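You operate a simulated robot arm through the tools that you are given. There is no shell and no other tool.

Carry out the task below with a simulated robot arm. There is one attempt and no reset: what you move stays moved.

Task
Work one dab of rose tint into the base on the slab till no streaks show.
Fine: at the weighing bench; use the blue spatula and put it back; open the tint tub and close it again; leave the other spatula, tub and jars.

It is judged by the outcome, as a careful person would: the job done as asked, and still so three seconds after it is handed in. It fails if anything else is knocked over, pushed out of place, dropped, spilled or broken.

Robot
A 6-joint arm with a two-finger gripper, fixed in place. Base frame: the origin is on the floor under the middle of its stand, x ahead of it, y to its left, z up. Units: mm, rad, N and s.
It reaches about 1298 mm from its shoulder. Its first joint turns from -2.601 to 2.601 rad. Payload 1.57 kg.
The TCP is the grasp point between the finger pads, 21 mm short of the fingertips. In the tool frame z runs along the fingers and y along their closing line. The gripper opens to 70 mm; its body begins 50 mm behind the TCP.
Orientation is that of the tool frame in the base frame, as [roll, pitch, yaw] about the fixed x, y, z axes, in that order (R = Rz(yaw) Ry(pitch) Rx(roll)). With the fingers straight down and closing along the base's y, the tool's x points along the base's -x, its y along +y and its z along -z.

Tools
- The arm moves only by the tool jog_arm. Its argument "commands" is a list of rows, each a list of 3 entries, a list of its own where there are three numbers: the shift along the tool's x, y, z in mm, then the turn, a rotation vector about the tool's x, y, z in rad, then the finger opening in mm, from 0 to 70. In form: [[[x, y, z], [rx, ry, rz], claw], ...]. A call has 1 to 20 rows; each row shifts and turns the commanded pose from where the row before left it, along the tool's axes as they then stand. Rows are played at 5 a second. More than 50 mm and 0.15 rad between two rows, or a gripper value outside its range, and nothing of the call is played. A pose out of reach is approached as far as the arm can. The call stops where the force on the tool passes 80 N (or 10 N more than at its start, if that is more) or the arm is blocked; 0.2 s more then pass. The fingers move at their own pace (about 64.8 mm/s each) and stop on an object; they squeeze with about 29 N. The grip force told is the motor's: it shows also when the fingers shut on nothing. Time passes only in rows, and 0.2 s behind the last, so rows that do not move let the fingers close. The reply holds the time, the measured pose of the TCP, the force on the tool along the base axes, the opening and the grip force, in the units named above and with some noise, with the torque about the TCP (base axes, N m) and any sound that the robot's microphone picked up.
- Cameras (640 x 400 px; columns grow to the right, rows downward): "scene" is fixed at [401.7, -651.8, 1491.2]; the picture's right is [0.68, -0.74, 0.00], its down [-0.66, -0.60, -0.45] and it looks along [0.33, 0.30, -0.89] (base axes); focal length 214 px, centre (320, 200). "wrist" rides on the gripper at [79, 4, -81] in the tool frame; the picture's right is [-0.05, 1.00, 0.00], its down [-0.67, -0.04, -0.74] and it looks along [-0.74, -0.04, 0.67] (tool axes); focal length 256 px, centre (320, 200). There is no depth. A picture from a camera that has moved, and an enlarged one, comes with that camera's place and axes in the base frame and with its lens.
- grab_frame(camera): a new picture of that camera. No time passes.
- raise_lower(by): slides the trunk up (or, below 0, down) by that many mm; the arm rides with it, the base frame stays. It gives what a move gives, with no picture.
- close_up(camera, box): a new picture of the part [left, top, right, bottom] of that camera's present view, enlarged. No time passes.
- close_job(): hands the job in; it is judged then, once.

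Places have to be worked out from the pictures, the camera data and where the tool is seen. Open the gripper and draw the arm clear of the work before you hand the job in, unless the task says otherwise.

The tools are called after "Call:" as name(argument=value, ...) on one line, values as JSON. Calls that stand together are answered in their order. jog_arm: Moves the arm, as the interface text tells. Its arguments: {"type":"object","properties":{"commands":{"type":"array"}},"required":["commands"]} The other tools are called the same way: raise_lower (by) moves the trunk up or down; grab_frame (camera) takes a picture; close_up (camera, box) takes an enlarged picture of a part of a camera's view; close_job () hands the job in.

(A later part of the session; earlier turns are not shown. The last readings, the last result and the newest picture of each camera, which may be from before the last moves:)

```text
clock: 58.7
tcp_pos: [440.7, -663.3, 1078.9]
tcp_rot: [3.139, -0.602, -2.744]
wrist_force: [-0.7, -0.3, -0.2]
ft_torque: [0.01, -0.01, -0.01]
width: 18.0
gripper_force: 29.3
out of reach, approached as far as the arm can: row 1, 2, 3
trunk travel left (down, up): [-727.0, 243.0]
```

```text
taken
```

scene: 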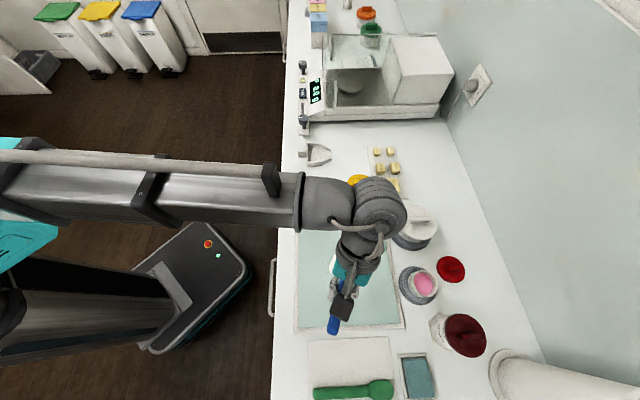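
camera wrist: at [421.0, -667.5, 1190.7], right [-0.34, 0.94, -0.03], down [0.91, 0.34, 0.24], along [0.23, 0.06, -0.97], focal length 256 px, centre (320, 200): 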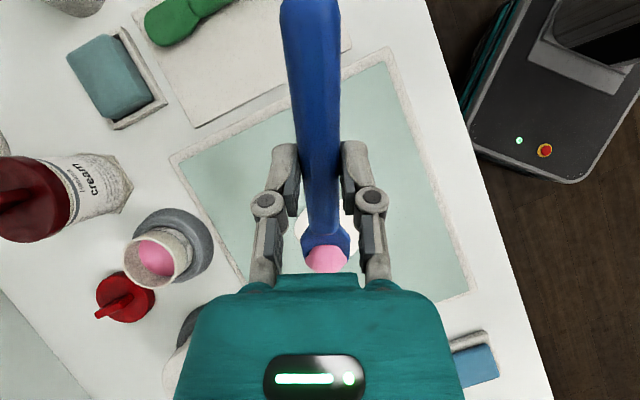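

The dab hangs right above the white base: tip ≈ (512, -634, 1009). I'll flatten the tilt to 0.45 so the blade lies more along the slab.

Call:
jog_arm(commands=[[[0, 0, 0], [0, -0.075, 0], 8], [[0, 0, 0], [0, -0.075, 0], 8], [[0, 0, 0], [0, 0, 0], 8]])

Call:
close_up(camera="wrist", box=[240, 170, 400, 290])

Call:
close_up(camera="scene", box=[300, 230, 400, 340])

```text
clock: 59.5
tcp_pos: [442.4, -664.6, 1064.8]
tcp_rot: [3.14, -0.453, -2.745]
wrist_force: [-0.4, 0.5, -0.1]
ft_torque: [0.01, 0.0, 0.02]
width: 17.8
gripper_force: 28.8
out of reach, approached as far as the arm can: row 1, 2
trunk travel left (down, up): [-727.0, 243.0]
```

```text
3.33 times, centred on (320, 230) of wrist
camera zoom: at [406.0, -674.2, 1172.4], right [-0.34, 0.94, -0.02], down [0.87, 0.32, 0.38], along [0.36, 0.11, -0.93], focal length 853 px, centre (320, 100)
```

zoom: 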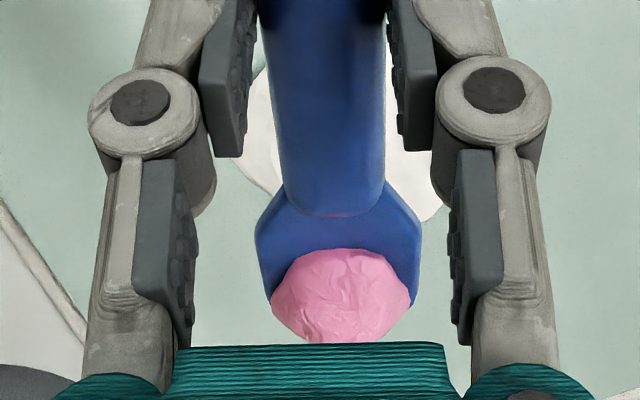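

```text
3.64 times, centred on (350, 285) of scene
camera zoom: at [401.7, -651.8, 1491.2], right [0.68, -0.74, 0.0], down [-0.66, -0.6, -0.45], along [0.33, 0.3, -0.89], focal length 780 px, centre (211, -109)
```

zoom: 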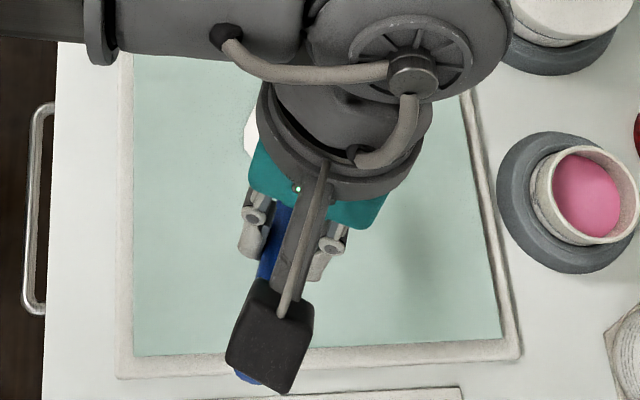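

The tip is directly over the centre of the base. I'll lower 85 mm to bring it just above, then finish in small steps.

Call:
raise_lower(by=-85)

Call:
close_up(camera="wrist", box=[240, 170, 400, 290])

Call:
close_up(camera="scene", box=[300, 230, 400, 340])

```text
clock: 60.8
tcp_pos: [442.0, -663.7, 980.7]
tcp_rot: [3.14, -0.453, -2.746]
wrist_force: [-0.7, 0.5, 0.0]
ft_torque: [0.0, -0.01, 0.01]
width: 18.0
gripper_force: 28.5
trunk travel left (down, up): [-642.0, 328.0]
```

```text
3.33 times, centred on (320, 230) of wrist
camera zoom: at [406.1, -674.3, 1087.3], right [-0.34, 0.94, -0.02], down [0.87, 0.32, 0.38], along [0.36, 0.11, -0.93], focal length 853 px, centre (320, 100)
```

zoom: 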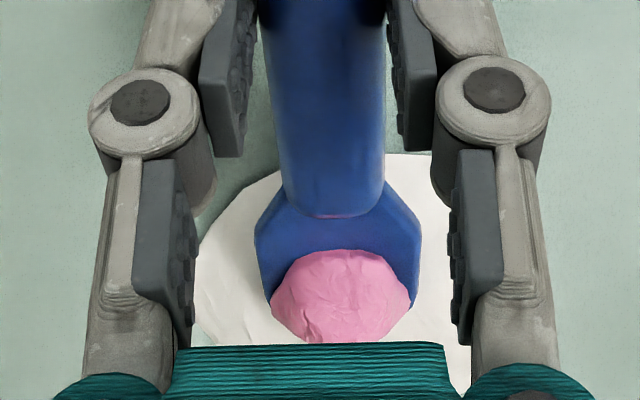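

```text
3.64 times, centred on (350, 285) of scene
camera zoom: at [401.7, -651.8, 1491.2], right [0.68, -0.74, 0.0], down [-0.66, -0.6, -0.45], along [0.33, 0.3, -0.89], focal length 780 px, centre (211, -109)
```

zoom: 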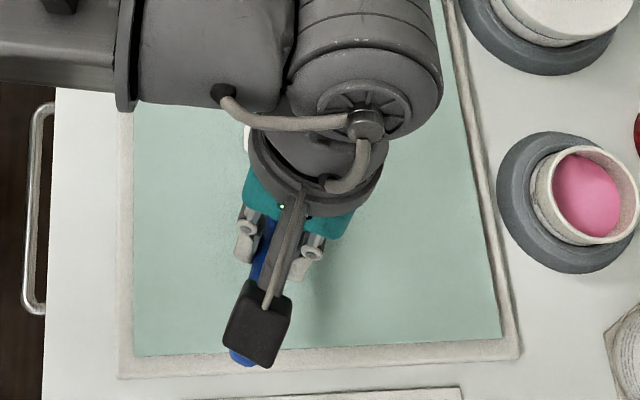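

The tip is about 18 mm above the slab over the middle of the base, with no contact. Lowering another 8 mm.

Call:
raise_lower(by=-8)

Call:
close_up(camera="wrist", box=[240, 170, 400, 290])

```text
clock: 61.3
tcp_pos: [442.0, -663.5, 972.8]
tcp_rot: [3.141, -0.452, -2.747]
wrist_force: [-1.8, 0.2, 3.3]
ft_torque: [0.11, -0.23, 0.05]
width: 18.2
gripper_force: 29.2
trunk travel left (down, up): [-634.0, 336.0]
```

```text
3.33 times, centred on (320, 230) of wrist
camera zoom: at [405.7, -673.9, 1079.7], right [-0.34, 0.94, -0.02], down [0.87, 0.32, 0.38], along [0.36, 0.11, -0.93], focal length 853 px, centre (320, 100)
```

zoom: 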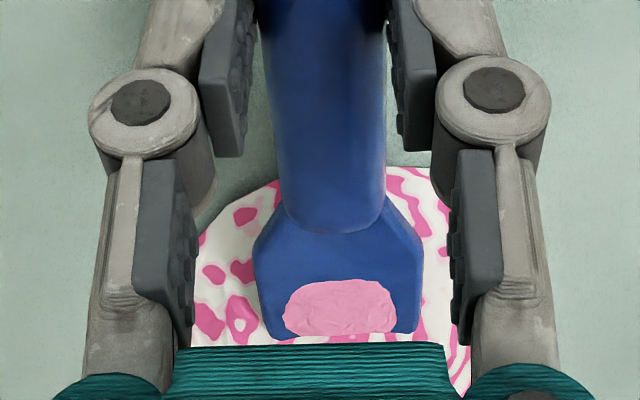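

The dab has gone into the base and it now shows pink streaks, with a light 3.3 N contact. I'll start working it with slow side-to-side and fore-and-aft strokes inside the patch.

Call:
jog_arm(commands=[[[0, 9, 0], [0, 0, 0], 8], [[0, 9, 0], [0, 0, 0], 8], [[0, -9, 0], [0, 0, 0], 8], [[0, -9, 0], [0, 0, 0], 8], [[0, -9, 0], [0, 0, 0], 8], [[0, -9, 0], [0, 0, 0], 8], [[0, 9, 0], [0, 0, 0], 8], [[0, 9, 0], [0, 0, 0], 8], [[-8.1, 0, -3.93], [0, 0, 0], 8], [[-8.1, 0, -3.93], [0, 0, 0], 8], [[8.1, 0, 3.93], [0, 0, 0], 8], [[8.1, 0, 3.93], [0, 0, 0], 8], [[8.1, 0, 3.93], [0, 0, 0], 8], [[8.1, 0, 3.93], [0, 0, 0], 8], [[-8.1, 0, -3.93], [0, 0, 0], 8], [[-8.1, 0, -3.93], [0, 0, 0], 8], [[0, 0, 0], [0, 0, 0], 8]])

Call:
close_up(camera="wrist", box=[240, 170, 400, 290])

Call:
close_up(camera="scene", box=[300, 230, 400, 340])

```text
clock: 64.9
tcp_pos: [442.7, -665.1, 971.9]
tcp_rot: [3.138, -0.453, -2.744]
wrist_force: [0.6, 0.1, -0.5]
ft_torque: [0.01, 0.0, 0.02]
width: 17.9
gripper_force: 29.1
trunk travel left (down, up): [-634.0, 336.0]
```

```text
3.33 times, centred on (320, 230) of wrist
camera zoom: at [406.6, -674.6, 1079.5], right [-0.34, 0.94, -0.02], down [0.87, 0.32, 0.38], along [0.36, 0.11, -0.93], focal length 853 px, centre (320, 100)
```

zoom: 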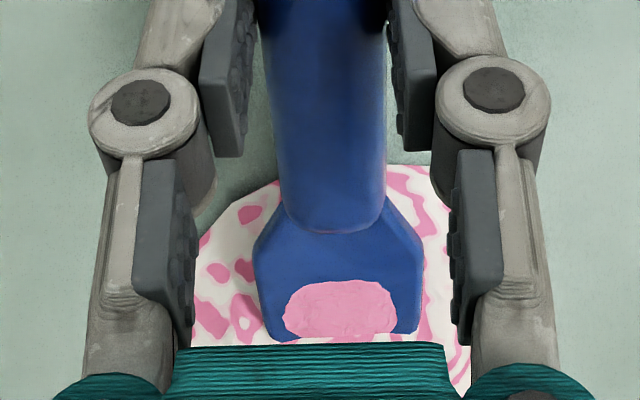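

```text
3.64 times, centred on (350, 285) of scene
camera zoom: at [401.7, -651.8, 1491.2], right [0.68, -0.74, 0.0], down [-0.66, -0.6, -0.45], along [0.33, 0.3, -0.89], focal length 780 px, centre (211, -109)
```

zoom: 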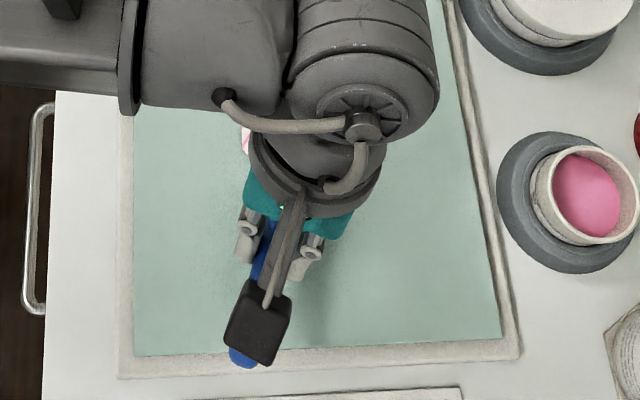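

The streaks are already paler, so the strokes are working. I'll continue with a circle of 16 mm radius and more side strokes.

Call:
jog_arm(commands=[[[-14.4, 0, -7], [0, 0, 0], 8], [[2.75, 9.4, 1.34], [0, 0, 0], 8], [[7.2, 5.82, 3.5], [0, 0, 0], 8], [[8.89, 0, 4.32], [0, 0, 0], 8], [[7.2, -5.82, 3.5], [0, 0, 0], 8], [[2.75, -9.4, 1.34], [0, 0, 0], 8], [[-2.75, -9.4, -1.34], [0, 0, 0], 8], [[-7.2, -5.82, -3.5], [0, 0, 0], 8], [[-8.89, 0, -4.32], [0, 0, 0], 8], [[-7.2, 5.82, -3.5], [0, 0, 0], 8], [[-2.75, 9.4, -1.34], [0, 0, 0], 8], [[14.4, 0, 7], [0, 0, 0], 8], [[0, 10, 0], [0, 0, 0], 8], [[0, 10, 0], [0, 0, 0], 8], [[0, -10, 0], [0, 0, 0], 8], [[0, -10, 0], [0, 0, 0], 8], [[0, -10, 0], [0, 0, 0], 8], [[0, -10, 0], [0, 0, 0], 8], [[0, 10, 0], [0, 0, 0], 8], [[0, 10, 0], [0, 0, 0], 8]])

Call:
close_up(camera="wrist", box=[240, 170, 400, 290])

```text
clock: 69.1
tcp_pos: [440.7, -663.9, 969.6]
tcp_rot: [3.141, -0.454, -2.745]
wrist_force: [0.0, 0.3, -0.5]
ft_torque: [0.01, 0.0, 0.02]
width: 17.8
gripper_force: 28.6
trunk travel left (down, up): [-634.0, 336.0]
```

```text
3.33 times, centred on (320, 230) of wrist
camera zoom: at [404.2, -673.7, 1079.5], right [-0.34, 0.94, -0.02], down [0.87, 0.32, 0.38], along [0.36, 0.11, -0.93], focal length 853 px, centre (320, 100)
```

zoom: 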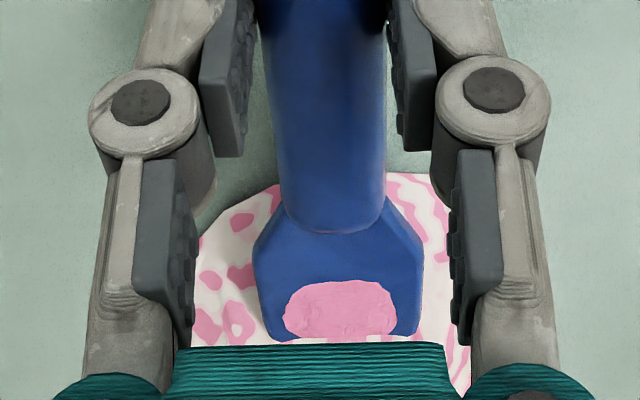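

The contrast is dropping, but the force reads zero, so contact may be light. I'll lower 2 mm and check the force before continuing.

Call:
raise_lower(by=-2)

Call:
close_up(camera="wrist", box=[240, 170, 400, 290])

```text
clock: 69.6
tcp_pos: [439.6, -663.7, 970.1]
tcp_rot: [3.138, -0.453, -2.748]
wrist_force: [-0.7, -0.9, 7.4]
ft_torque: [0.21, -0.55, -0.02]
width: 17.8
gripper_force: 28.8
trunk travel left (down, up): [-632.0, 338.0]
```

```text
3.33 times, centred on (320, 230) of wrist
camera zoom: at [403.8, -673.6, 1078.0], right [-0.34, 0.94, -0.02], down [0.87, 0.32, 0.38], along [0.36, 0.11, -0.93], focal length 853 px, centre (320, 100)
```

zoom: 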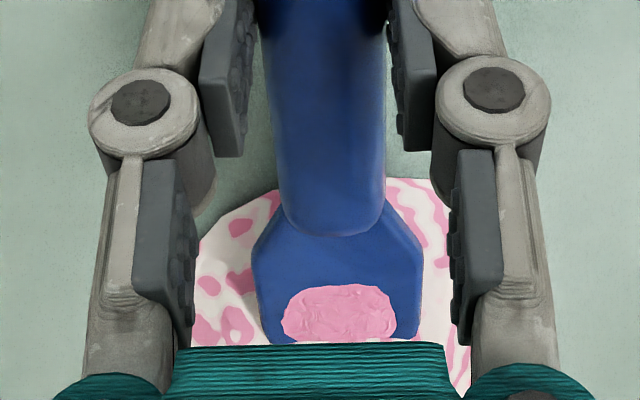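

There's now a gentle 7 N contact on the slab. I'll repeat the working strokes with this pressure.

Call:
jog_arm(commands=[[[-14.4, 0, -7], [0, 0, 0], 8], [[2.75, 9.4, 1.34], [0, 0, 0], 8], [[7.2, 5.82, 3.5], [0, 0, 0], 8], [[8.89, 0, 4.32], [0, 0, 0], 8], [[7.2, -5.82, 3.5], [0, 0, 0], 8], [[2.75, -9.4, 1.34], [0, 0, 0], 8], [[-2.75, -9.4, -1.34], [0, 0, 0], 8], [[-7.2, -5.82, -3.5], [0, 0, 0], 8], [[-8.89, 0, -4.32], [0, 0, 0], 8], [[-7.2, 5.82, -3.5], [0, 0, 0], 8], [[-2.75, 9.4, -1.34], [0, 0, 0], 8], [[14.4, 0, 7], [0, 0, 0], 8], [[0, 10, 0], [0, 0, 0], 8], [[0, 10, 0], [0, 0, 0], 8], [[0, -10, 0], [0, 0, 0], 8], [[0, -10, 0], [0, 0, 0], 8], [[0, -10, 0], [0, 0, 0], 8], [[0, -10, 0], [0, 0, 0], 8], [[0, 10, 0], [0, 0, 0], 8], [[0, 10, 0], [0, 0, 0], 8]])

Call:
close_up(camera="wrist", box=[240, 170, 400, 290])

```text
clock: 73.8
tcp_pos: [439.9, -664.7, 968.3]
tcp_rot: [3.139, -0.452, -2.746]
wrist_force: [0.7, -1.1, -0.2]
ft_torque: [0.0, 0.0, -0.02]
width: 18.1
gripper_force: 29.2
trunk travel left (down, up): [-632.0, 338.0]
```

```text
3.33 times, centred on (320, 230) of wrist
camera zoom: at [403.6, -674.6, 1077.5], right [-0.34, 0.94, -0.02], down [0.87, 0.32, 0.38], along [0.36, 0.11, -0.93], focal length 853 px, centre (320, 100)
```

zoom: 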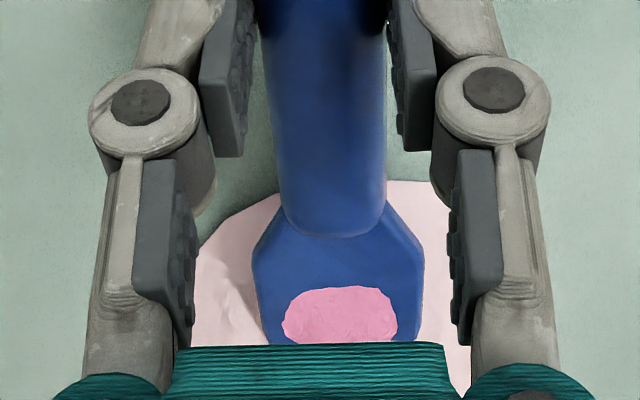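

The visible parts are now an even pale pink. I'll lift clear to see the whole patch.

Call:
raise_lower(by=90)

Call:
grab_frame(camera="wrist")

Call:
close_up(camera="wrist", box=[240, 170, 400, 290])

```text
clock: 75.1
tcp_pos: [439.7, -665.4, 1059.8]
tcp_rot: [3.138, -0.451, -2.744]
wrist_force: [-0.1, -0.4, -0.5]
ft_torque: [-0.01, 0.0, -0.03]
width: 17.9
gripper_force: 28.8
trunk travel left (down, up): [-722.0, 248.0]
```

```text
taken
camera wrist: at [403.7, -674.9, 1167.4], right [-0.34, 0.94, -0.02], down [0.87, 0.32, 0.38], along [0.36, 0.11, -0.93], focal length 256 px, centre (320, 200)
```

wrist: 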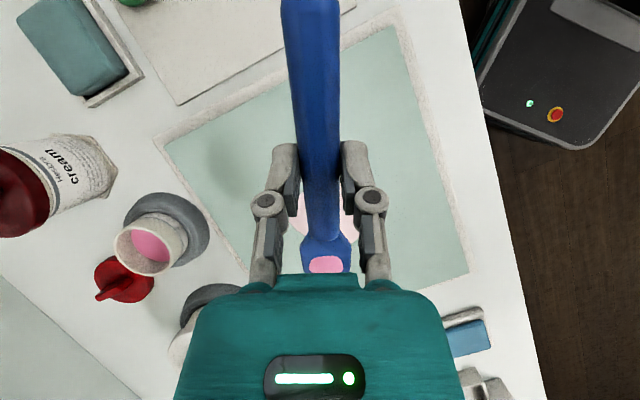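

```text
3.33 times, centred on (320, 230) of wrist
camera zoom: at [403.7, -674.9, 1167.4], right [-0.34, 0.94, -0.02], down [0.87, 0.32, 0.38], along [0.36, 0.11, -0.93], focal length 853 px, centre (320, 100)
```

zoom: 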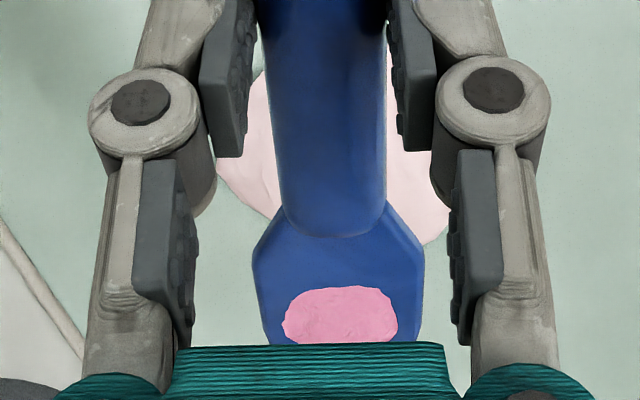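

The patch is even pale pink with no streaks in what I can see; some tint remains only as a smear on the blade. The spatula seems to have pivoted slightly in the grip, so I'll check its angle against the earlier view.

Call:
close_up(camera="wrist", box=[240, 0, 400, 290])

Call:
close_up(camera="scene", box=[280, 200, 440, 340])

```text
1.38 times, centred on (320, 145) of wrist
camera zoom: at [403.7, -674.9, 1167.4], right [-0.34, 0.94, -0.02], down [0.87, 0.32, 0.38], along [0.36, 0.11, -0.93], focal length 353 px, centre (320, 276)
```

zoom: 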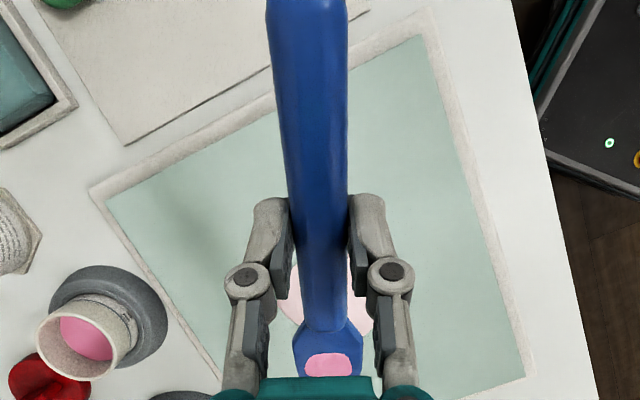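

```text
2.86 times, centred on (360, 270) of scene
camera zoom: at [401.7, -651.8, 1491.2], right [0.68, -0.74, 0.0], down [-0.66, -0.6, -0.45], along [0.33, 0.3, -0.89], focal length 613 px, centre (206, 0)
```

zoom: 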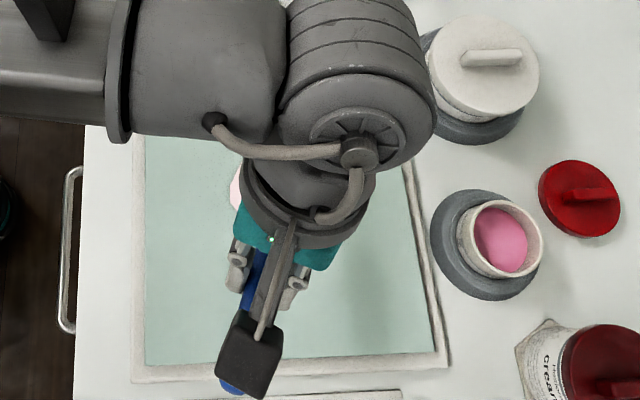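

The blade has pivoted up about 0.09 rad in the grip, so I'll keep a 0.09 rad tool tilt to set the spatula down level. First I'll untilt and turn back to the original heading, high over the slab.

Call:
jog_arm(commands=[[[0, 0, 0], [0, -0.09, 0], 8], [[0, 0, 0], [0, -0.09, 0], 8], [[0, 0, 0], [0, -0.09, 0], 8], [[0, 0, 0], [0, -0.09, 0], 8], [[0, 0, 0], [-0.0118, 0, 0.131], 8], [[0, 0, 0], [-0.0118, 0, 0.131], 8], [[0, 0, 0], [-0.0118, 0, 0.131], 8], [[0, 0, 0], [-0.0118, 0, 0.131], 8], [[0, 0, 0], [-0.0118, 0, 0.131], 8], [[0, 0, 0], [-0.0118, 0, 0.131], 8], [[0, 0, 0], [-0.0118, 0, 0.131], 8], [[0, 0, 0], [-0.0118, 0, 0.131], 8], [[0, 0, 0], [-0.0118, 0, 0.131], 8], [[0, 0, 0], [0, 0, 0], 8]])

Call:
grab_frame(camera="wrist")

Call:
grab_frame(camera="scene")

```text
clock: 78.1
tcp_pos: [439.3, -664.6, 1040.4]
tcp_rot: [-3.139, -0.092, 2.351]
wrist_force: [-0.8, -0.3, -0.4]
ft_torque: [0.01, -0.02, 0.01]
width: 17.9
gripper_force: 28.8
out of reach, approached as far as the arm can: row 1, 2, 3
trunk travel left (down, up): [-722.0, 248.0]
```

```text
taken
camera wrist: at [391.3, -611.5, 1130.0], right [0.75, 0.66, -0.01], down [0.49, -0.55, 0.68], along [0.45, -0.51, -0.73], focal length 256 px, centre (320, 200)
```

wrist: 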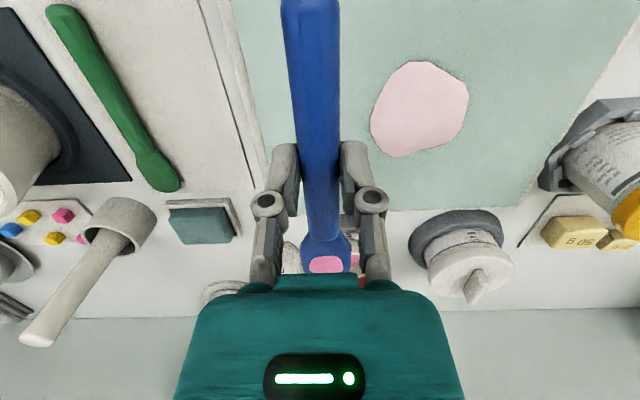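

```text
taken
```

scene: 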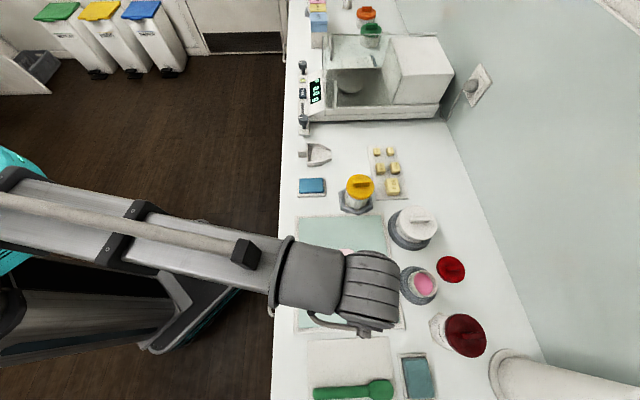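

The whole patch is now visible to the wrist camera, so I'll zoom in and check it for streaks before putting the spatula away.

Call:
close_up(camera="wrist", box=[350, 40, 490, 170])

```text
3.08 times, centred on (420, 105) of wrist
camera zoom: at [391.3, -611.5, 1130.0], right [0.75, 0.66, -0.01], down [0.49, -0.55, 0.68], along [0.45, -0.51, -0.73], focal length 788 px, centre (12, 492)
```

zoom: 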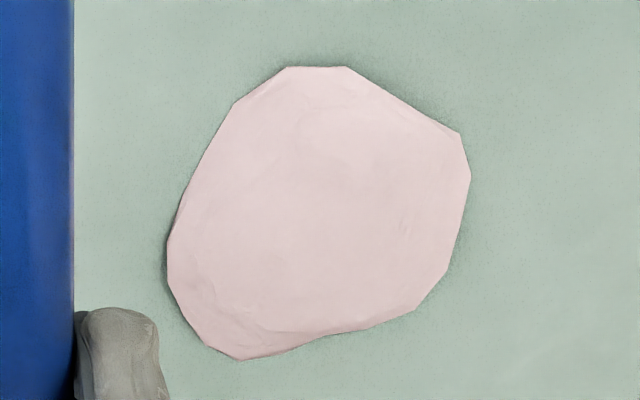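

The patch is a uniform pale pink with no streaks. Now I'll carry the spatula back over its rest, to TCP ≈ (363, -748).

Call:
jog_arm(commands=[[[-1.15, -22.56, 0], [0, 0, 0], 8], [[-1.15, -22.56, 0], [0, 0, 0], 8], [[-1.15, -22.56, 0], [0, 0, 0], 8], [[-1.15, -22.56, 0], [0, 0, 0], 8], [[-1.15, -22.56, 0], [0, 0, 0], 8], [[0, 0, 0], [0, 0, 0], 8]])

Call:
grab_frame(camera="wrist")

Call:
grab_frame(camera="scene")

```text
clock: 79.5
tcp_pos: [364.2, -749.2, 1041.7]
tcp_rot: [-3.141, -0.092, 2.354]
wrist_force: [0.2, 0.0, 0.2]
ft_torque: [0.02, 0.01, 0.0]
width: 18.1
gripper_force: 28.8
trunk travel left (down, up): [-722.0, 248.0]
```

```text
taken
camera wrist: at [315.0, -695.5, 1129.9], right [0.75, 0.67, -0.01], down [0.49, -0.54, 0.68], along [0.45, -0.51, -0.73], focal length 256 px, centre (320, 200)
```

wrist: 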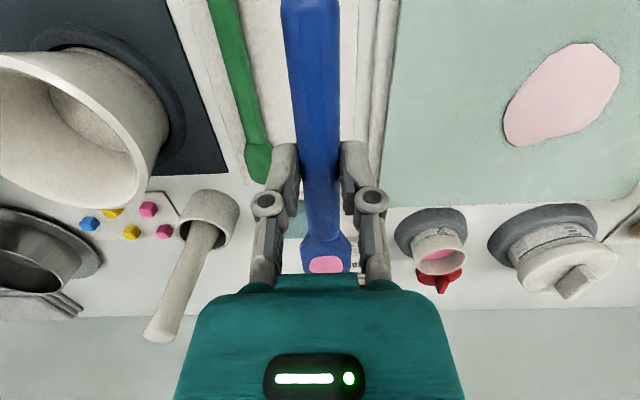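

```text
taken
```

scene: 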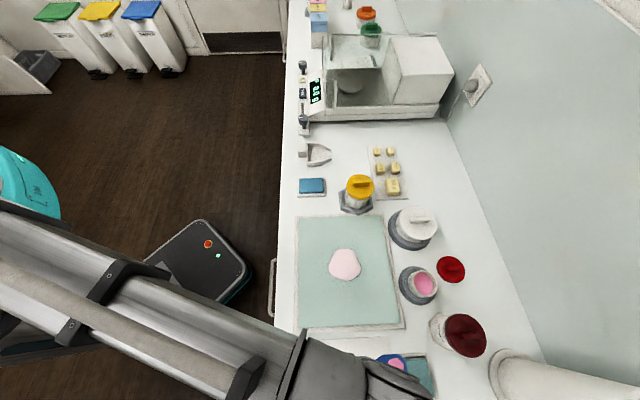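

The spatula is over its place, parallel to the green one; I'm about 2 mm too far forward compared with the pick pose. I'll correct that and lower 70 mm.

Call:
jog_arm(commands=[[[1.8, 0.7, 0], [0, 0, 0], 8], [[0, 0, 0], [0, 0, 0], 8]])

Call:
raise_lower(by=-70)

Call:
grab_frame(camera="wrist")

```text
clock: 80.1
tcp_pos: [363.8, -746.8, 1041.5]
tcp_rot: [-3.14, -0.093, 2.352]
wrist_force: [0.5, -0.4, 0.9]
ft_torque: [-0.03, 0.03, 0.0]
width: 18.1
gripper_force: 28.9
trunk travel left (down, up): [-722.0, 248.0]
```

```text
clock: 81.2
tcp_pos: [363.5, -746.4, 971.3]
tcp_rot: [-3.141, -0.092, 2.35]
wrist_force: [-0.5, -0.2, -0.8]
ft_torque: [0.02, 0.02, 0.01]
width: 17.7
gripper_force: 29.2
trunk travel left (down, up): [-652.0, 318.0]
```

```text
taken
camera wrist: at [314.5, -692.9, 1060.0], right [0.75, 0.67, -0.01], down [0.49, -0.54, 0.68], along [0.45, -0.51, -0.73], focal length 256 px, centre (320, 200)
```

wrist: 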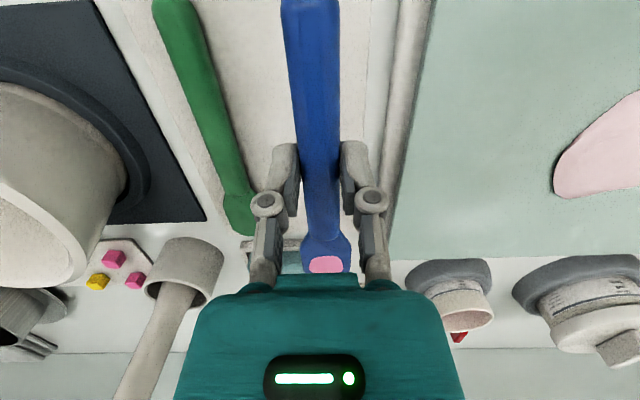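

All lined up with the rest. I'll lower 40 mm more, leaving a few millimetres above the set-down height.

Call:
raise_lower(by=-40)

Call:
close_up(camera="wrist", box=[220, 100, 420, 290])

```text
clock: 82.0
tcp_pos: [363.2, -747.8, 932.1]
tcp_rot: [-3.139, -0.093, 2.349]
wrist_force: [0.2, -0.5, -0.1]
ft_torque: [-0.02, 0.0, -0.05]
width: 18.0
gripper_force: 28.7
trunk travel left (down, up): [-612.0, 358.0]
```

```text
2.11 times, centred on (320, 195) of wrist
camera zoom: at [314.5, -692.8, 1020.0], right [0.75, 0.67, -0.01], down [0.49, -0.54, 0.68], along [0.45, -0.51, -0.73], focal length 539 px, centre (320, 210)
```

zoom: 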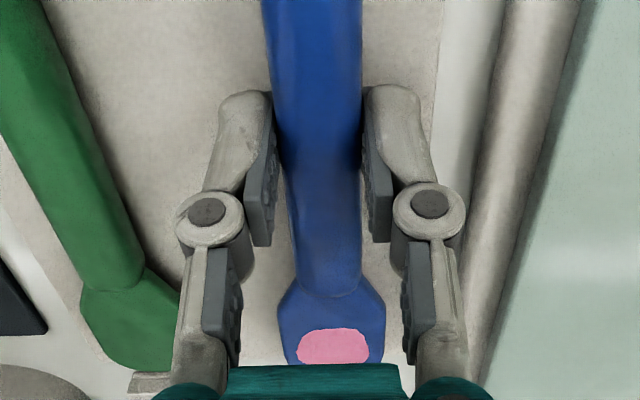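

Still free at z≈932, just above the mat. Stepping down 4 mm.

Call:
raise_lower(by=-4)

```text
clock: 82.5
tcp_pos: [363.2, -745.6, 927.0]
tcp_rot: [-3.14, -0.093, 2.352]
wrist_force: [-0.7, -0.6, -0.8]
ft_torque: [0.0, 0.0, 0.0]
width: 17.7
gripper_force: 28.6
trunk travel left (down, up): [-608.0, 362.0]
```

No contact yet at travel 608, against 605 when it was picked up. Another 2 mm.

Call:
raise_lower(by=-2)

```text
clock: 83.0
tcp_pos: [362.2, -746.0, 924.8]
tcp_rot: [-3.14, -0.093, 2.351]
wrist_force: [0.3, 0.0, -0.8]
ft_torque: [-0.02, 0.01, -0.04]
width: 18.1
gripper_force: 29.2
trunk travel left (down, up): [-606.0, 364.0]
```

Still free; lowering 1.5 mm more, watching the force.

Call:
raise_lower(by=-1.5)

```text
clock: 83.6
tcp_pos: [362.5, -745.9, 924.9]
tcp_rot: [-3.139, -0.091, 2.351]
wrist_force: [3.1, -6.5, 18.8]
ft_torque: [-0.11, -0.21, -0.01]
width: 18.0
gripper_force: 28.3
trunk travel left (down, up): [-605.0, 365.0]
```

There's 19 N of contact at the pick height, so it's on the mat. I'll relieve half a millimetre and then open.

Call:
raise_lower(by=0.6)

Call:
jog_arm(commands=[[[0, 0, 0], [0, 0, 0], 20], [[0, 0, 0], [0, 0, 0], 26], [[0, 0, 0], [0, 0, 0], 34], [[0, 0, 0], [0, 0, 0], 34]])

Call:
close_up(camera="wrist", box=[220, 100, 420, 290])

```text
clock: 84.1
tcp_pos: [363.1, -746.1, 925.0]
tcp_rot: [-3.139, -0.09, 2.351]
wrist_force: [3.6, -7.4, 14.4]
ft_torque: [-0.17, -0.16, -0.03]
width: 17.7
gripper_force: 29.0
trunk travel left (down, up): [-605.0, 365.0]
```

```text
clock: 85.1
tcp_pos: [363.2, -746.9, 924.0]
tcp_rot: [-3.14, -0.092, 2.353]
wrist_force: [0.4, -0.7, 0.1]
ft_torque: [0.04, 0.0, -0.01]
width: 33.9
gripper_force: 0.0
trunk travel left (down, up): [-605.0, 365.0]
```

```text
2.11 times, centred on (320, 195) of wrist
camera zoom: at [314.5, -692.8, 1013.1], right [0.75, 0.67, -0.01], down [0.49, -0.54, 0.68], along [0.45, -0.51, -0.73], focal length 539 px, centre (320, 210)
```

zoom: 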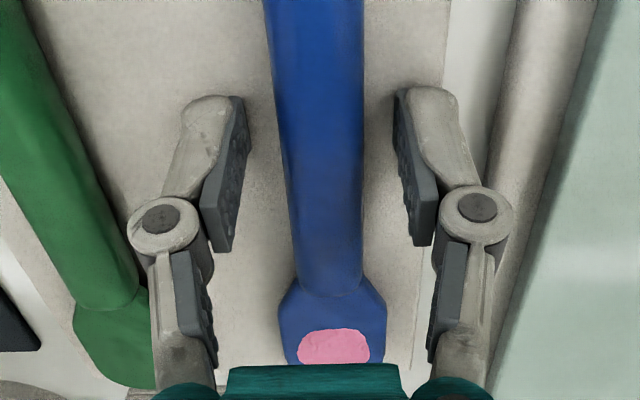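

The spatula is released and lying on its mat with clear fingers. I'll raise straight up and confirm it's back in place.

Call:
raise_lower(by=150)

Call:
grab_frame(camera="wrist")

Call:
grab_frame(camera="scene")

```text
clock: 86.8
tcp_pos: [363.2, -746.7, 1074.1]
tcp_rot: [-3.14, -0.091, 2.351]
wrist_force: [0.0, -0.5, -0.5]
ft_torque: [-0.03, 0.01, -0.01]
width: 34.1
gripper_force: 0.1
trunk travel left (down, up): [-755.0, 215.0]
```

```text
taken
camera wrist: at [314.6, -693.0, 1163.0], right [0.75, 0.67, -0.01], down [0.49, -0.54, 0.68], along [0.45, -0.51, -0.73], focal length 256 px, centre (320, 200)
```

wrist: 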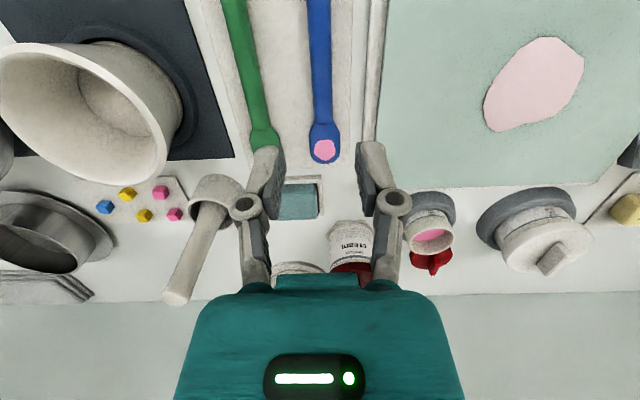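

```text
taken
```

scene: 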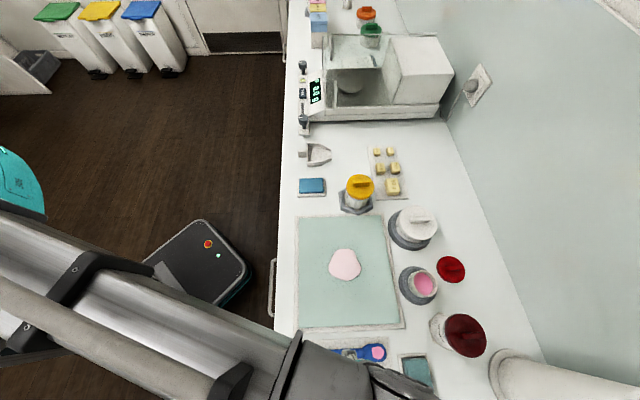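

The spatula is back on its mat beside the green one, and the patch on the slab is even. Next is the lid: I'll straighten the tool and travel back over it at this height.

Call:
jog_arm(commands=[[[0, 0, 0], [0, -0.098, 0], 34], [[-38.4, 21.4, 0], [0, 0, 0], 34], [[-38.4, 21.4, 0], [0, 0, 0], 34], [[-38.4, 21.4, 0], [0, 0, 0], 34], [[-38.4, 21.4, 0], [0, 0, 0], 34], [[-38.4, 21.4, 0], [0, 0, 0], 34], [[-38.4, 21.4, 0], [0, 0, 0], 34], [[-38.4, 21.4, 0], [0, 0, 0], 34], [[-38.2, 21.4, 0], [0, 0, 0], 34], [[0, 0, 0], [0, 0, 0], 34]])

Call:
grab_frame(camera="wrist")

```text
clock: 89.0
tcp_pos: [700.2, -844.0, 1074.4]
tcp_rot: [-3.138, 0.005, 2.351]
wrist_force: [0.2, -0.6, -0.6]
ft_torque: [-0.01, 0.01, 0.03]
width: 33.9
gripper_force: 0.1
trunk travel left (down, up): [-755.0, 215.0]
```

```text
taken
camera wrist: at [646.1, -784.1, 1154.9], right [0.75, 0.66, 0.0], down [0.44, -0.49, 0.75], along [0.5, -0.56, -0.66], focal length 256 px, centre (320, 200)
```

wrist: 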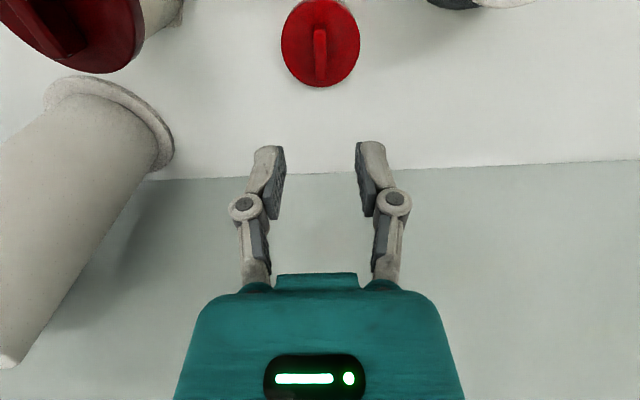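

The lid is in the same spot relative to the gripper as when I left it. Lowering 137 mm, just short of the release height.

Call:
raise_lower(by=-137)

Call:
close_up(camera="wrist", box=[220, 40, 420, 200])

```text
clock: 90.7
tcp_pos: [700.7, -844.6, 937.1]
tcp_rot: [-3.14, 0.005, 2.353]
wrist_force: [-0.3, 1.3, -0.5]
ft_torque: [-0.02, -0.01, 0.05]
width: 33.8
gripper_force: 0.0
trunk travel left (down, up): [-618.0, 352.0]
```

```text
2.50 times, centred on (320, 120) of wrist
camera zoom: at [645.9, -784.2, 1017.9], right [0.75, 0.67, 0.0], down [0.44, -0.49, 0.75], along [0.5, -0.56, -0.66], focal length 640 px, centre (320, 400)
```

zoom: 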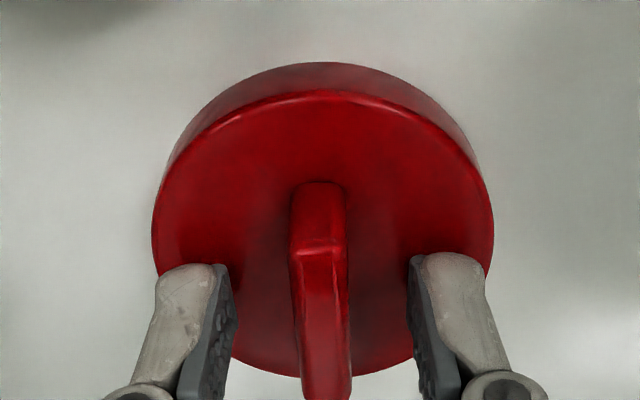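

The bar is centred between the fingers with no contact. I'll lower the last 2 mm to the original grip height, then close.

Call:
raise_lower(by=-2)

Call:
jog_arm(commands=[[[0, 0, 0], [0, 0, 0], 20], [[0, 0, 0], [0, 0, 0], 0], [[0, 0, 0], [0, 0, 0], 0], [[0, 0, 0], [0, 0, 0], 0]])

Call:
close_up(camera="wrist", box=[220, 40, 420, 200])

```text
clock: 91.2
tcp_pos: [700.5, -844.2, 934.8]
tcp_rot: [-3.141, 0.004, 2.352]
wrist_force: [-0.5, -0.3, 0.4]
ft_torque: [0.02, 0.02, 0.01]
width: 33.9
gripper_force: 0.0
trunk travel left (down, up): [-616.0, 354.0]
```

```text
clock: 92.2
tcp_pos: [700.9, -844.5, 934.7]
tcp_rot: [-3.139, 0.005, 2.352]
wrist_force: [1.4, -0.1, 0.2]
ft_torque: [0.0, 0.02, 0.0]
width: 8.4
gripper_force: 28.8
trunk travel left (down, up): [-616.0, 354.0]
```

```text
2.50 times, centred on (320, 120) of wrist
camera zoom: at [646.0, -784.2, 1015.8], right [0.75, 0.67, 0.0], down [0.44, -0.49, 0.75], along [0.5, -0.56, -0.66], focal length 640 px, centre (320, 400)
```

zoom: 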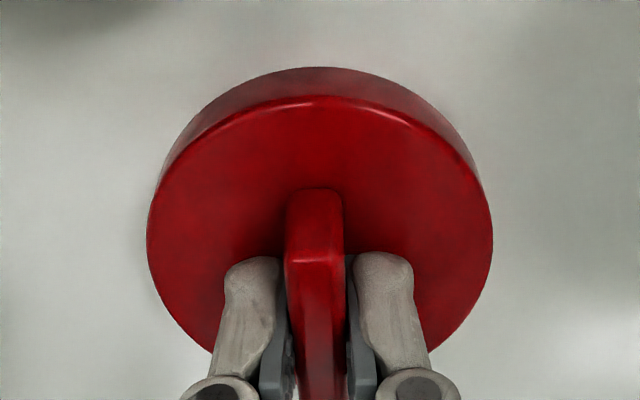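

Same grip as before, 8.4 mm. Lifting the lid back up 131 mm.

Call:
raise_lower(by=131)

Call:
jog_arm(commands=[[[24, -9, 0], [0, 0, 0], 0], [[24, -9, 0], [0, 0, 0], 0], [[24, -9, 0], [0, 0, 0], 0], [[23, -8, 0], [0, 0, 0], 0], [[0, 0, 0], [0, 0, 0], 0]])

Call:
grab_frame(camera="wrist")

Call:
grab_frame(camera="scene")

```text
clock: 93.8
tcp_pos: [700.9, -845.2, 1065.9]
tcp_rot: [-3.139, 0.005, 2.352]
wrist_force: [-0.7, -0.1, -0.2]
ft_torque: [0.01, -0.01, 0.01]
width: 8.4
gripper_force: 29.1
trunk travel left (down, up): [-747.0, 223.0]
```

```text
clock: 95.0
tcp_pos: [609.5, -800.6, 1066.5]
tcp_rot: [-3.14, 0.005, 2.353]
wrist_force: [-0.4, 0.3, -0.4]
ft_torque: [0.0, 0.0, 0.0]
width: 8.6
gripper_force: 28.6
trunk travel left (down, up): [-747.0, 223.0]
```

```text
taken
camera wrist: at [555.5, -740.2, 1146.8], right [0.75, 0.67, 0.0], down [0.44, -0.49, 0.75], along [0.5, -0.56, -0.66], focal length 256 px, centre (320, 200)
```

wrist: 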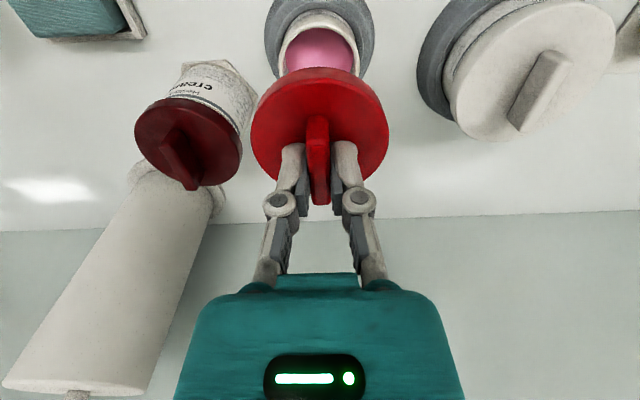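

```text
taken
```

scene: 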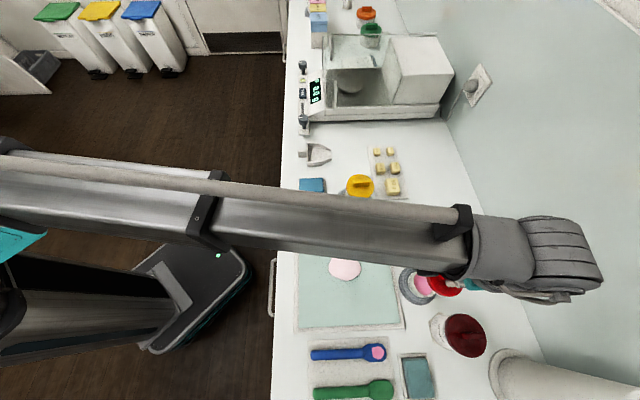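

The lid is back over the tub, within about 1 mm of the removal pose. I'll correct that 0.8 mm sideways and lower 72 mm to just above the rim.

Call:
jog_arm(commands=[[[0, -0.8, 0], [0, 0, 0], 0], [[0, 0, 0], [0, 0, 0], 0]])

Call:
raise_lower(by=-72)

Call:
close_up(camera="wrist", box=[220, 20, 420, 180])

Call:
close_up(camera="scene", box=[390, 250, 486, 310])

```text
clock: 95.6
tcp_pos: [609.1, -802.0, 1065.6]
tcp_rot: [-3.141, 0.005, 2.352]
wrist_force: [0.0, 0.5, 0.2]
ft_torque: [-0.02, 0.02, -0.01]
width: 8.3
gripper_force: 29.4
trunk travel left (down, up): [-747.0, 223.0]
```

```text
clock: 96.7
tcp_pos: [608.5, -801.5, 994.1]
tcp_rot: [-3.14, 0.006, 2.353]
wrist_force: [0.9, 0.5, 0.1]
ft_torque: [0.03, 0.01, -0.01]
width: 8.3
gripper_force: 28.9
trunk travel left (down, up): [-675.0, 295.0]
```

```text
2.50 times, centred on (320, 100) of wrist
camera zoom: at [553.8, -741.0, 1074.9], right [0.75, 0.67, 0.0], down [0.44, -0.49, 0.75], along [0.5, -0.56, -0.66], focal length 640 px, centre (320, 450)
```

zoom: 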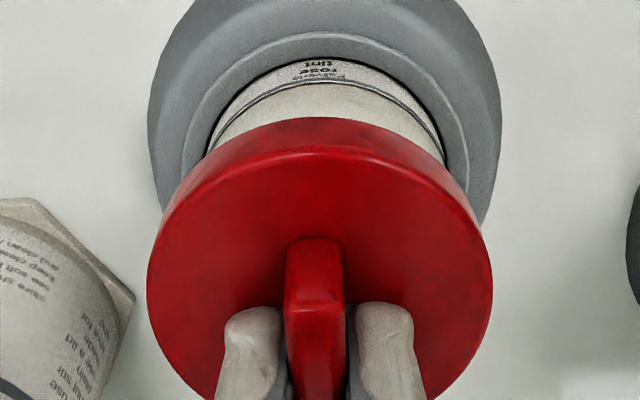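

```text
6.67 times, centred on (438, 280) of scene
camera zoom: at [401.7, -651.8, 1491.2], right [0.68, -0.74, 0.0], down [-0.66, -0.6, -0.45], along [0.33, 0.3, -0.89], focal length 1430 px, centre (-467, -333)
```

zoom: 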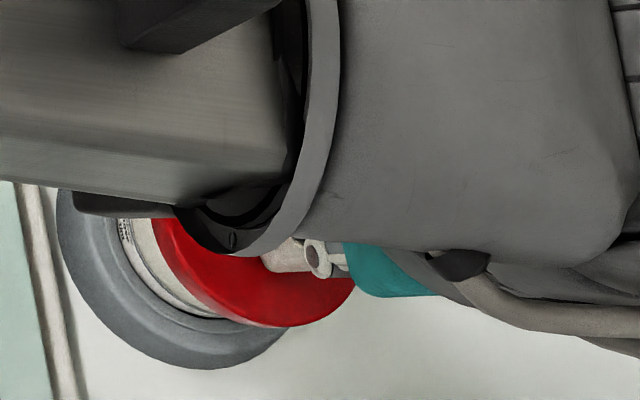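

The lid is about 1 mm off to one side of the tub by the ring's outline. I'll nudge +1.2 mm in y and 0.6 mm forward, then check again.

Call:
jog_arm(commands=[[[-0.6, 1.2, 0], [0, 0, 0], 0], [[0, 0, 0], [0, 0, 0], 0]])

Call:
close_up(camera="wrist", box=[220, 20, 420, 180])

```text
clock: 97.3
tcp_pos: [610.1, -800.7, 993.5]
tcp_rot: [-3.139, 0.006, 2.354]
wrist_force: [-0.1, 0.2, 0.3]
ft_torque: [-0.02, 0.01, 0.01]
width: 8.6
gripper_force: 28.1
trunk travel left (down, up): [-675.0, 295.0]
```

```text
2.50 times, centred on (320, 100) of wrist
camera zoom: at [555.5, -740.6, 1074.9], right [0.75, 0.67, 0.0], down [0.44, -0.49, 0.75], along [0.5, -0.56, -0.66], focal length 640 px, centre (320, 450)
```

zoom: 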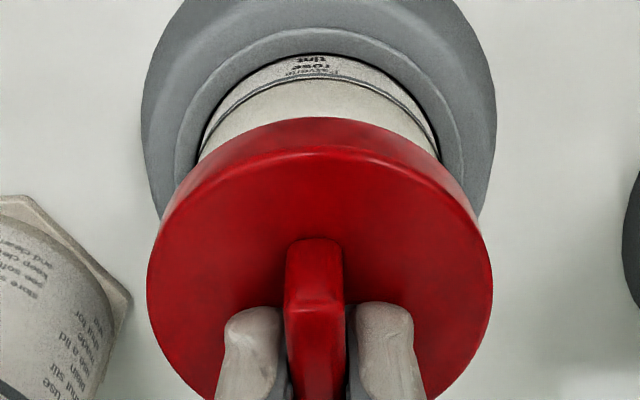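

Now the lid and ring centres match within a millimetre. Lowering 12 mm onto the rim.

Call:
raise_lower(by=-12)

```text
clock: 97.9
tcp_pos: [610.0, -800.5, 981.5]
tcp_rot: [-3.141, 0.006, 2.352]
wrist_force: [-0.3, -0.3, 0.3]
ft_torque: [-0.02, -0.03, 0.02]
width: 8.5
gripper_force: 28.7
trunk travel left (down, up): [-663.0, 307.0]
```

No resistance at travel 663; the lid sat closed at 657. Stepping down 3 mm.

Call:
raise_lower(by=-3)

```text
clock: 98.4
tcp_pos: [609.0, -800.9, 979.0]
tcp_rot: [-3.138, 0.005, 2.353]
wrist_force: [-0.6, -0.1, -0.2]
ft_torque: [0.0, -0.02, -0.02]
width: 8.1
gripper_force: 28.9
trunk travel left (down, up): [-660.0, 310.0]
```

Still no force at 660. Another 2 mm.

Call:
raise_lower(by=-2)

```text
clock: 98.9
tcp_pos: [610.3, -799.8, 976.3]
tcp_rot: [-3.139, 0.005, 2.354]
wrist_force: [0.0, 0.5, 0.1]
ft_torque: [-0.01, 0.01, 0.01]
width: 8.6
gripper_force: 28.6
trunk travel left (down, up): [-658.0, 312.0]
```

Nothing yet at 658, so I'll press on by 2 mm and listen for the snap.

Call:
raise_lower(by=-2)

```text
clock: 99.4
tcp_pos: [610.2, -800.5, 974.7]
tcp_rot: [-3.14, 0.005, 2.353]
wrist_force: [-0.7, -0.5, -0.3]
ft_torque: [0.02, 0.0, 0.03]
width: 8.5
gripper_force: 28.7
trunk travel left (down, up): [-656.0, 314.0]
heard: snap
```

I heard the snap at the original closed height, so the lid is on. I'll check the view, then release.

Call:
close_up(camera="wrist", box=[220, 20, 420, 180])

Call:
jog_arm(commands=[[[0, 0, 0], [0, 0, 0], 16], [[0, 0, 0], [0, 0, 0], 32], [[0, 0, 0], [0, 0, 0], 32]])

```text
2.50 times, centred on (320, 100) of wrist
camera zoom: at [555.5, -740.6, 1055.8], right [0.75, 0.67, 0.0], down [0.44, -0.49, 0.75], along [0.5, -0.56, -0.66], focal length 640 px, centre (320, 450)
```

zoom: 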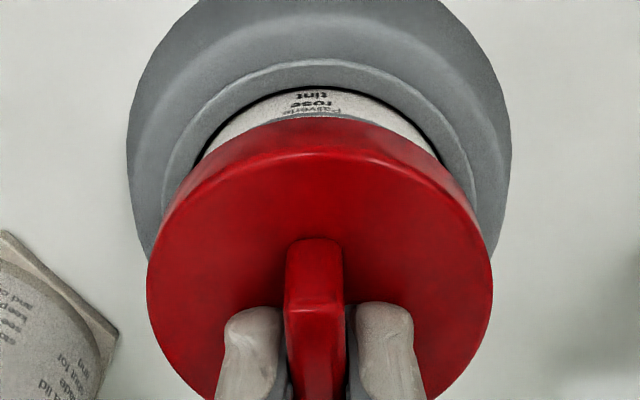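

```text
clock: 100.2
tcp_pos: [610.8, -801.1, 975.3]
tcp_rot: [-3.14, 0.005, 2.351]
wrist_force: [-0.2, -0.2, 0.0]
ft_torque: [0.0, -0.02, 0.02]
width: 32.0
gripper_force: 0.0
trunk travel left (down, up): [-656.0, 314.0]
```

Released with no residual force. I'll raise straight up, clear of everything.

Call:
raise_lower(by=110)

Call:
grab_frame(camera="wrist")

Call:
grab_frame(camera="scene")

```text
clock: 101.7
tcp_pos: [610.2, -800.0, 1084.5]
tcp_rot: [-3.141, 0.006, 2.354]
wrist_force: [-0.6, -0.1, -0.4]
ft_torque: [0.0, 0.02, 0.01]
width: 32.0
gripper_force: 0.0
trunk travel left (down, up): [-766.0, 204.0]
```

```text
taken
camera wrist: at [555.6, -740.7, 1165.8], right [0.75, 0.67, 0.0], down [0.44, -0.49, 0.75], along [0.5, -0.56, -0.66], focal length 256 px, centre (320, 200)
```

wrist: 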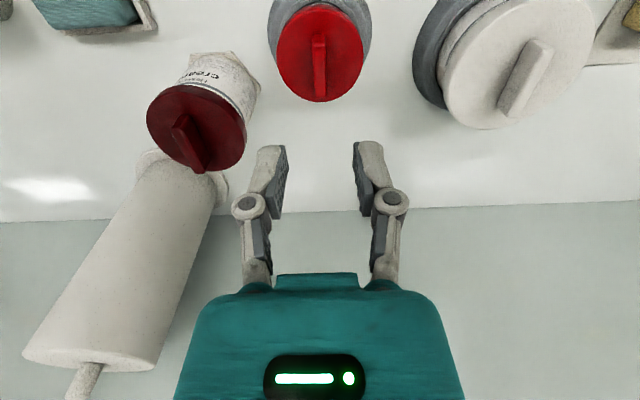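

```text
taken
```

scene: 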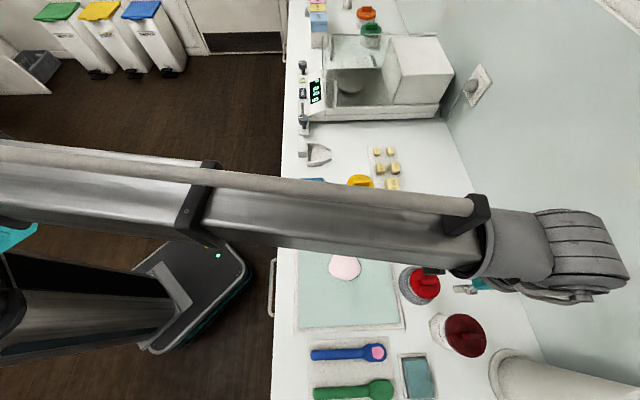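

The rose tub is closed in its ring and nothing else has moved. I'll open the gripper, raise, and draw the arm back to its start position so I can inspect the whole bench.

Call:
raise_lower(by=90)

Call:
jog_arm(commands=[[[41.7, -6.2, 0], [0, 0, 0], 70], [[41.7, -6.2, 0], [0, 0, 0], 70], [[41.7, -6.2, 0], [0, 0, 0], 70], [[41.7, -6.2, 0], [0, 0, 0], 70], [[41.7, -6.2, 0], [0, 0, 0], 70], [[41.7, -6.2, 0], [0, 0, 0], 70], [[41.7, -6.2, 0], [0, 0, 0], 70], [[41.7, -6.2, 0], [0, 0, 0], 70], [[41.7, -6.2, 0], [0, 0, 0], 70], [[41.7, -6.2, 0], [0, 0, 0], 70], [[0, 0, 0], [0, 0, 0], 70]])

Call:
grab_frame(camera="scene")

Call:
grab_frame(camera="wrist")

```text
clock: 102.9
tcp_pos: [609.6, -802.0, 1175.1]
tcp_rot: [-3.139, 0.007, 2.352]
wrist_force: [-0.1, 0.4, -0.8]
ft_torque: [0.01, 0.0, -0.03]
width: 32.1
gripper_force: 0.1
trunk travel left (down, up): [-856.0, 114.0]
```

```text
clock: 105.3
tcp_pos: [273.7, -547.1, 1174.3]
tcp_rot: [-3.14, 0.006, 2.352]
wrist_force: [-1.1, 0.0, 0.1]
ft_torque: [0.01, -0.02, 0.02]
width: 70.1
gripper_force: 0.0
trunk travel left (down, up): [-856.0, 114.0]
```

```text
taken
```

scene: 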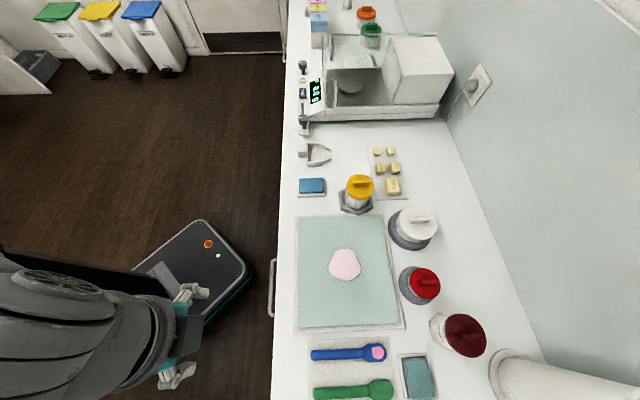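

```text
taken
camera wrist: at [218.6, -487.5, 1255.8], right [0.75, 0.67, 0.0], down [0.44, -0.49, 0.75], along [0.5, -0.56, -0.66], focal length 256 px, centre (320, 200)
```

wrist: 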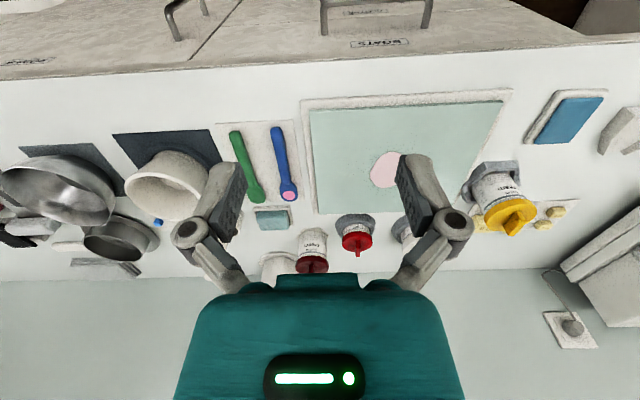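

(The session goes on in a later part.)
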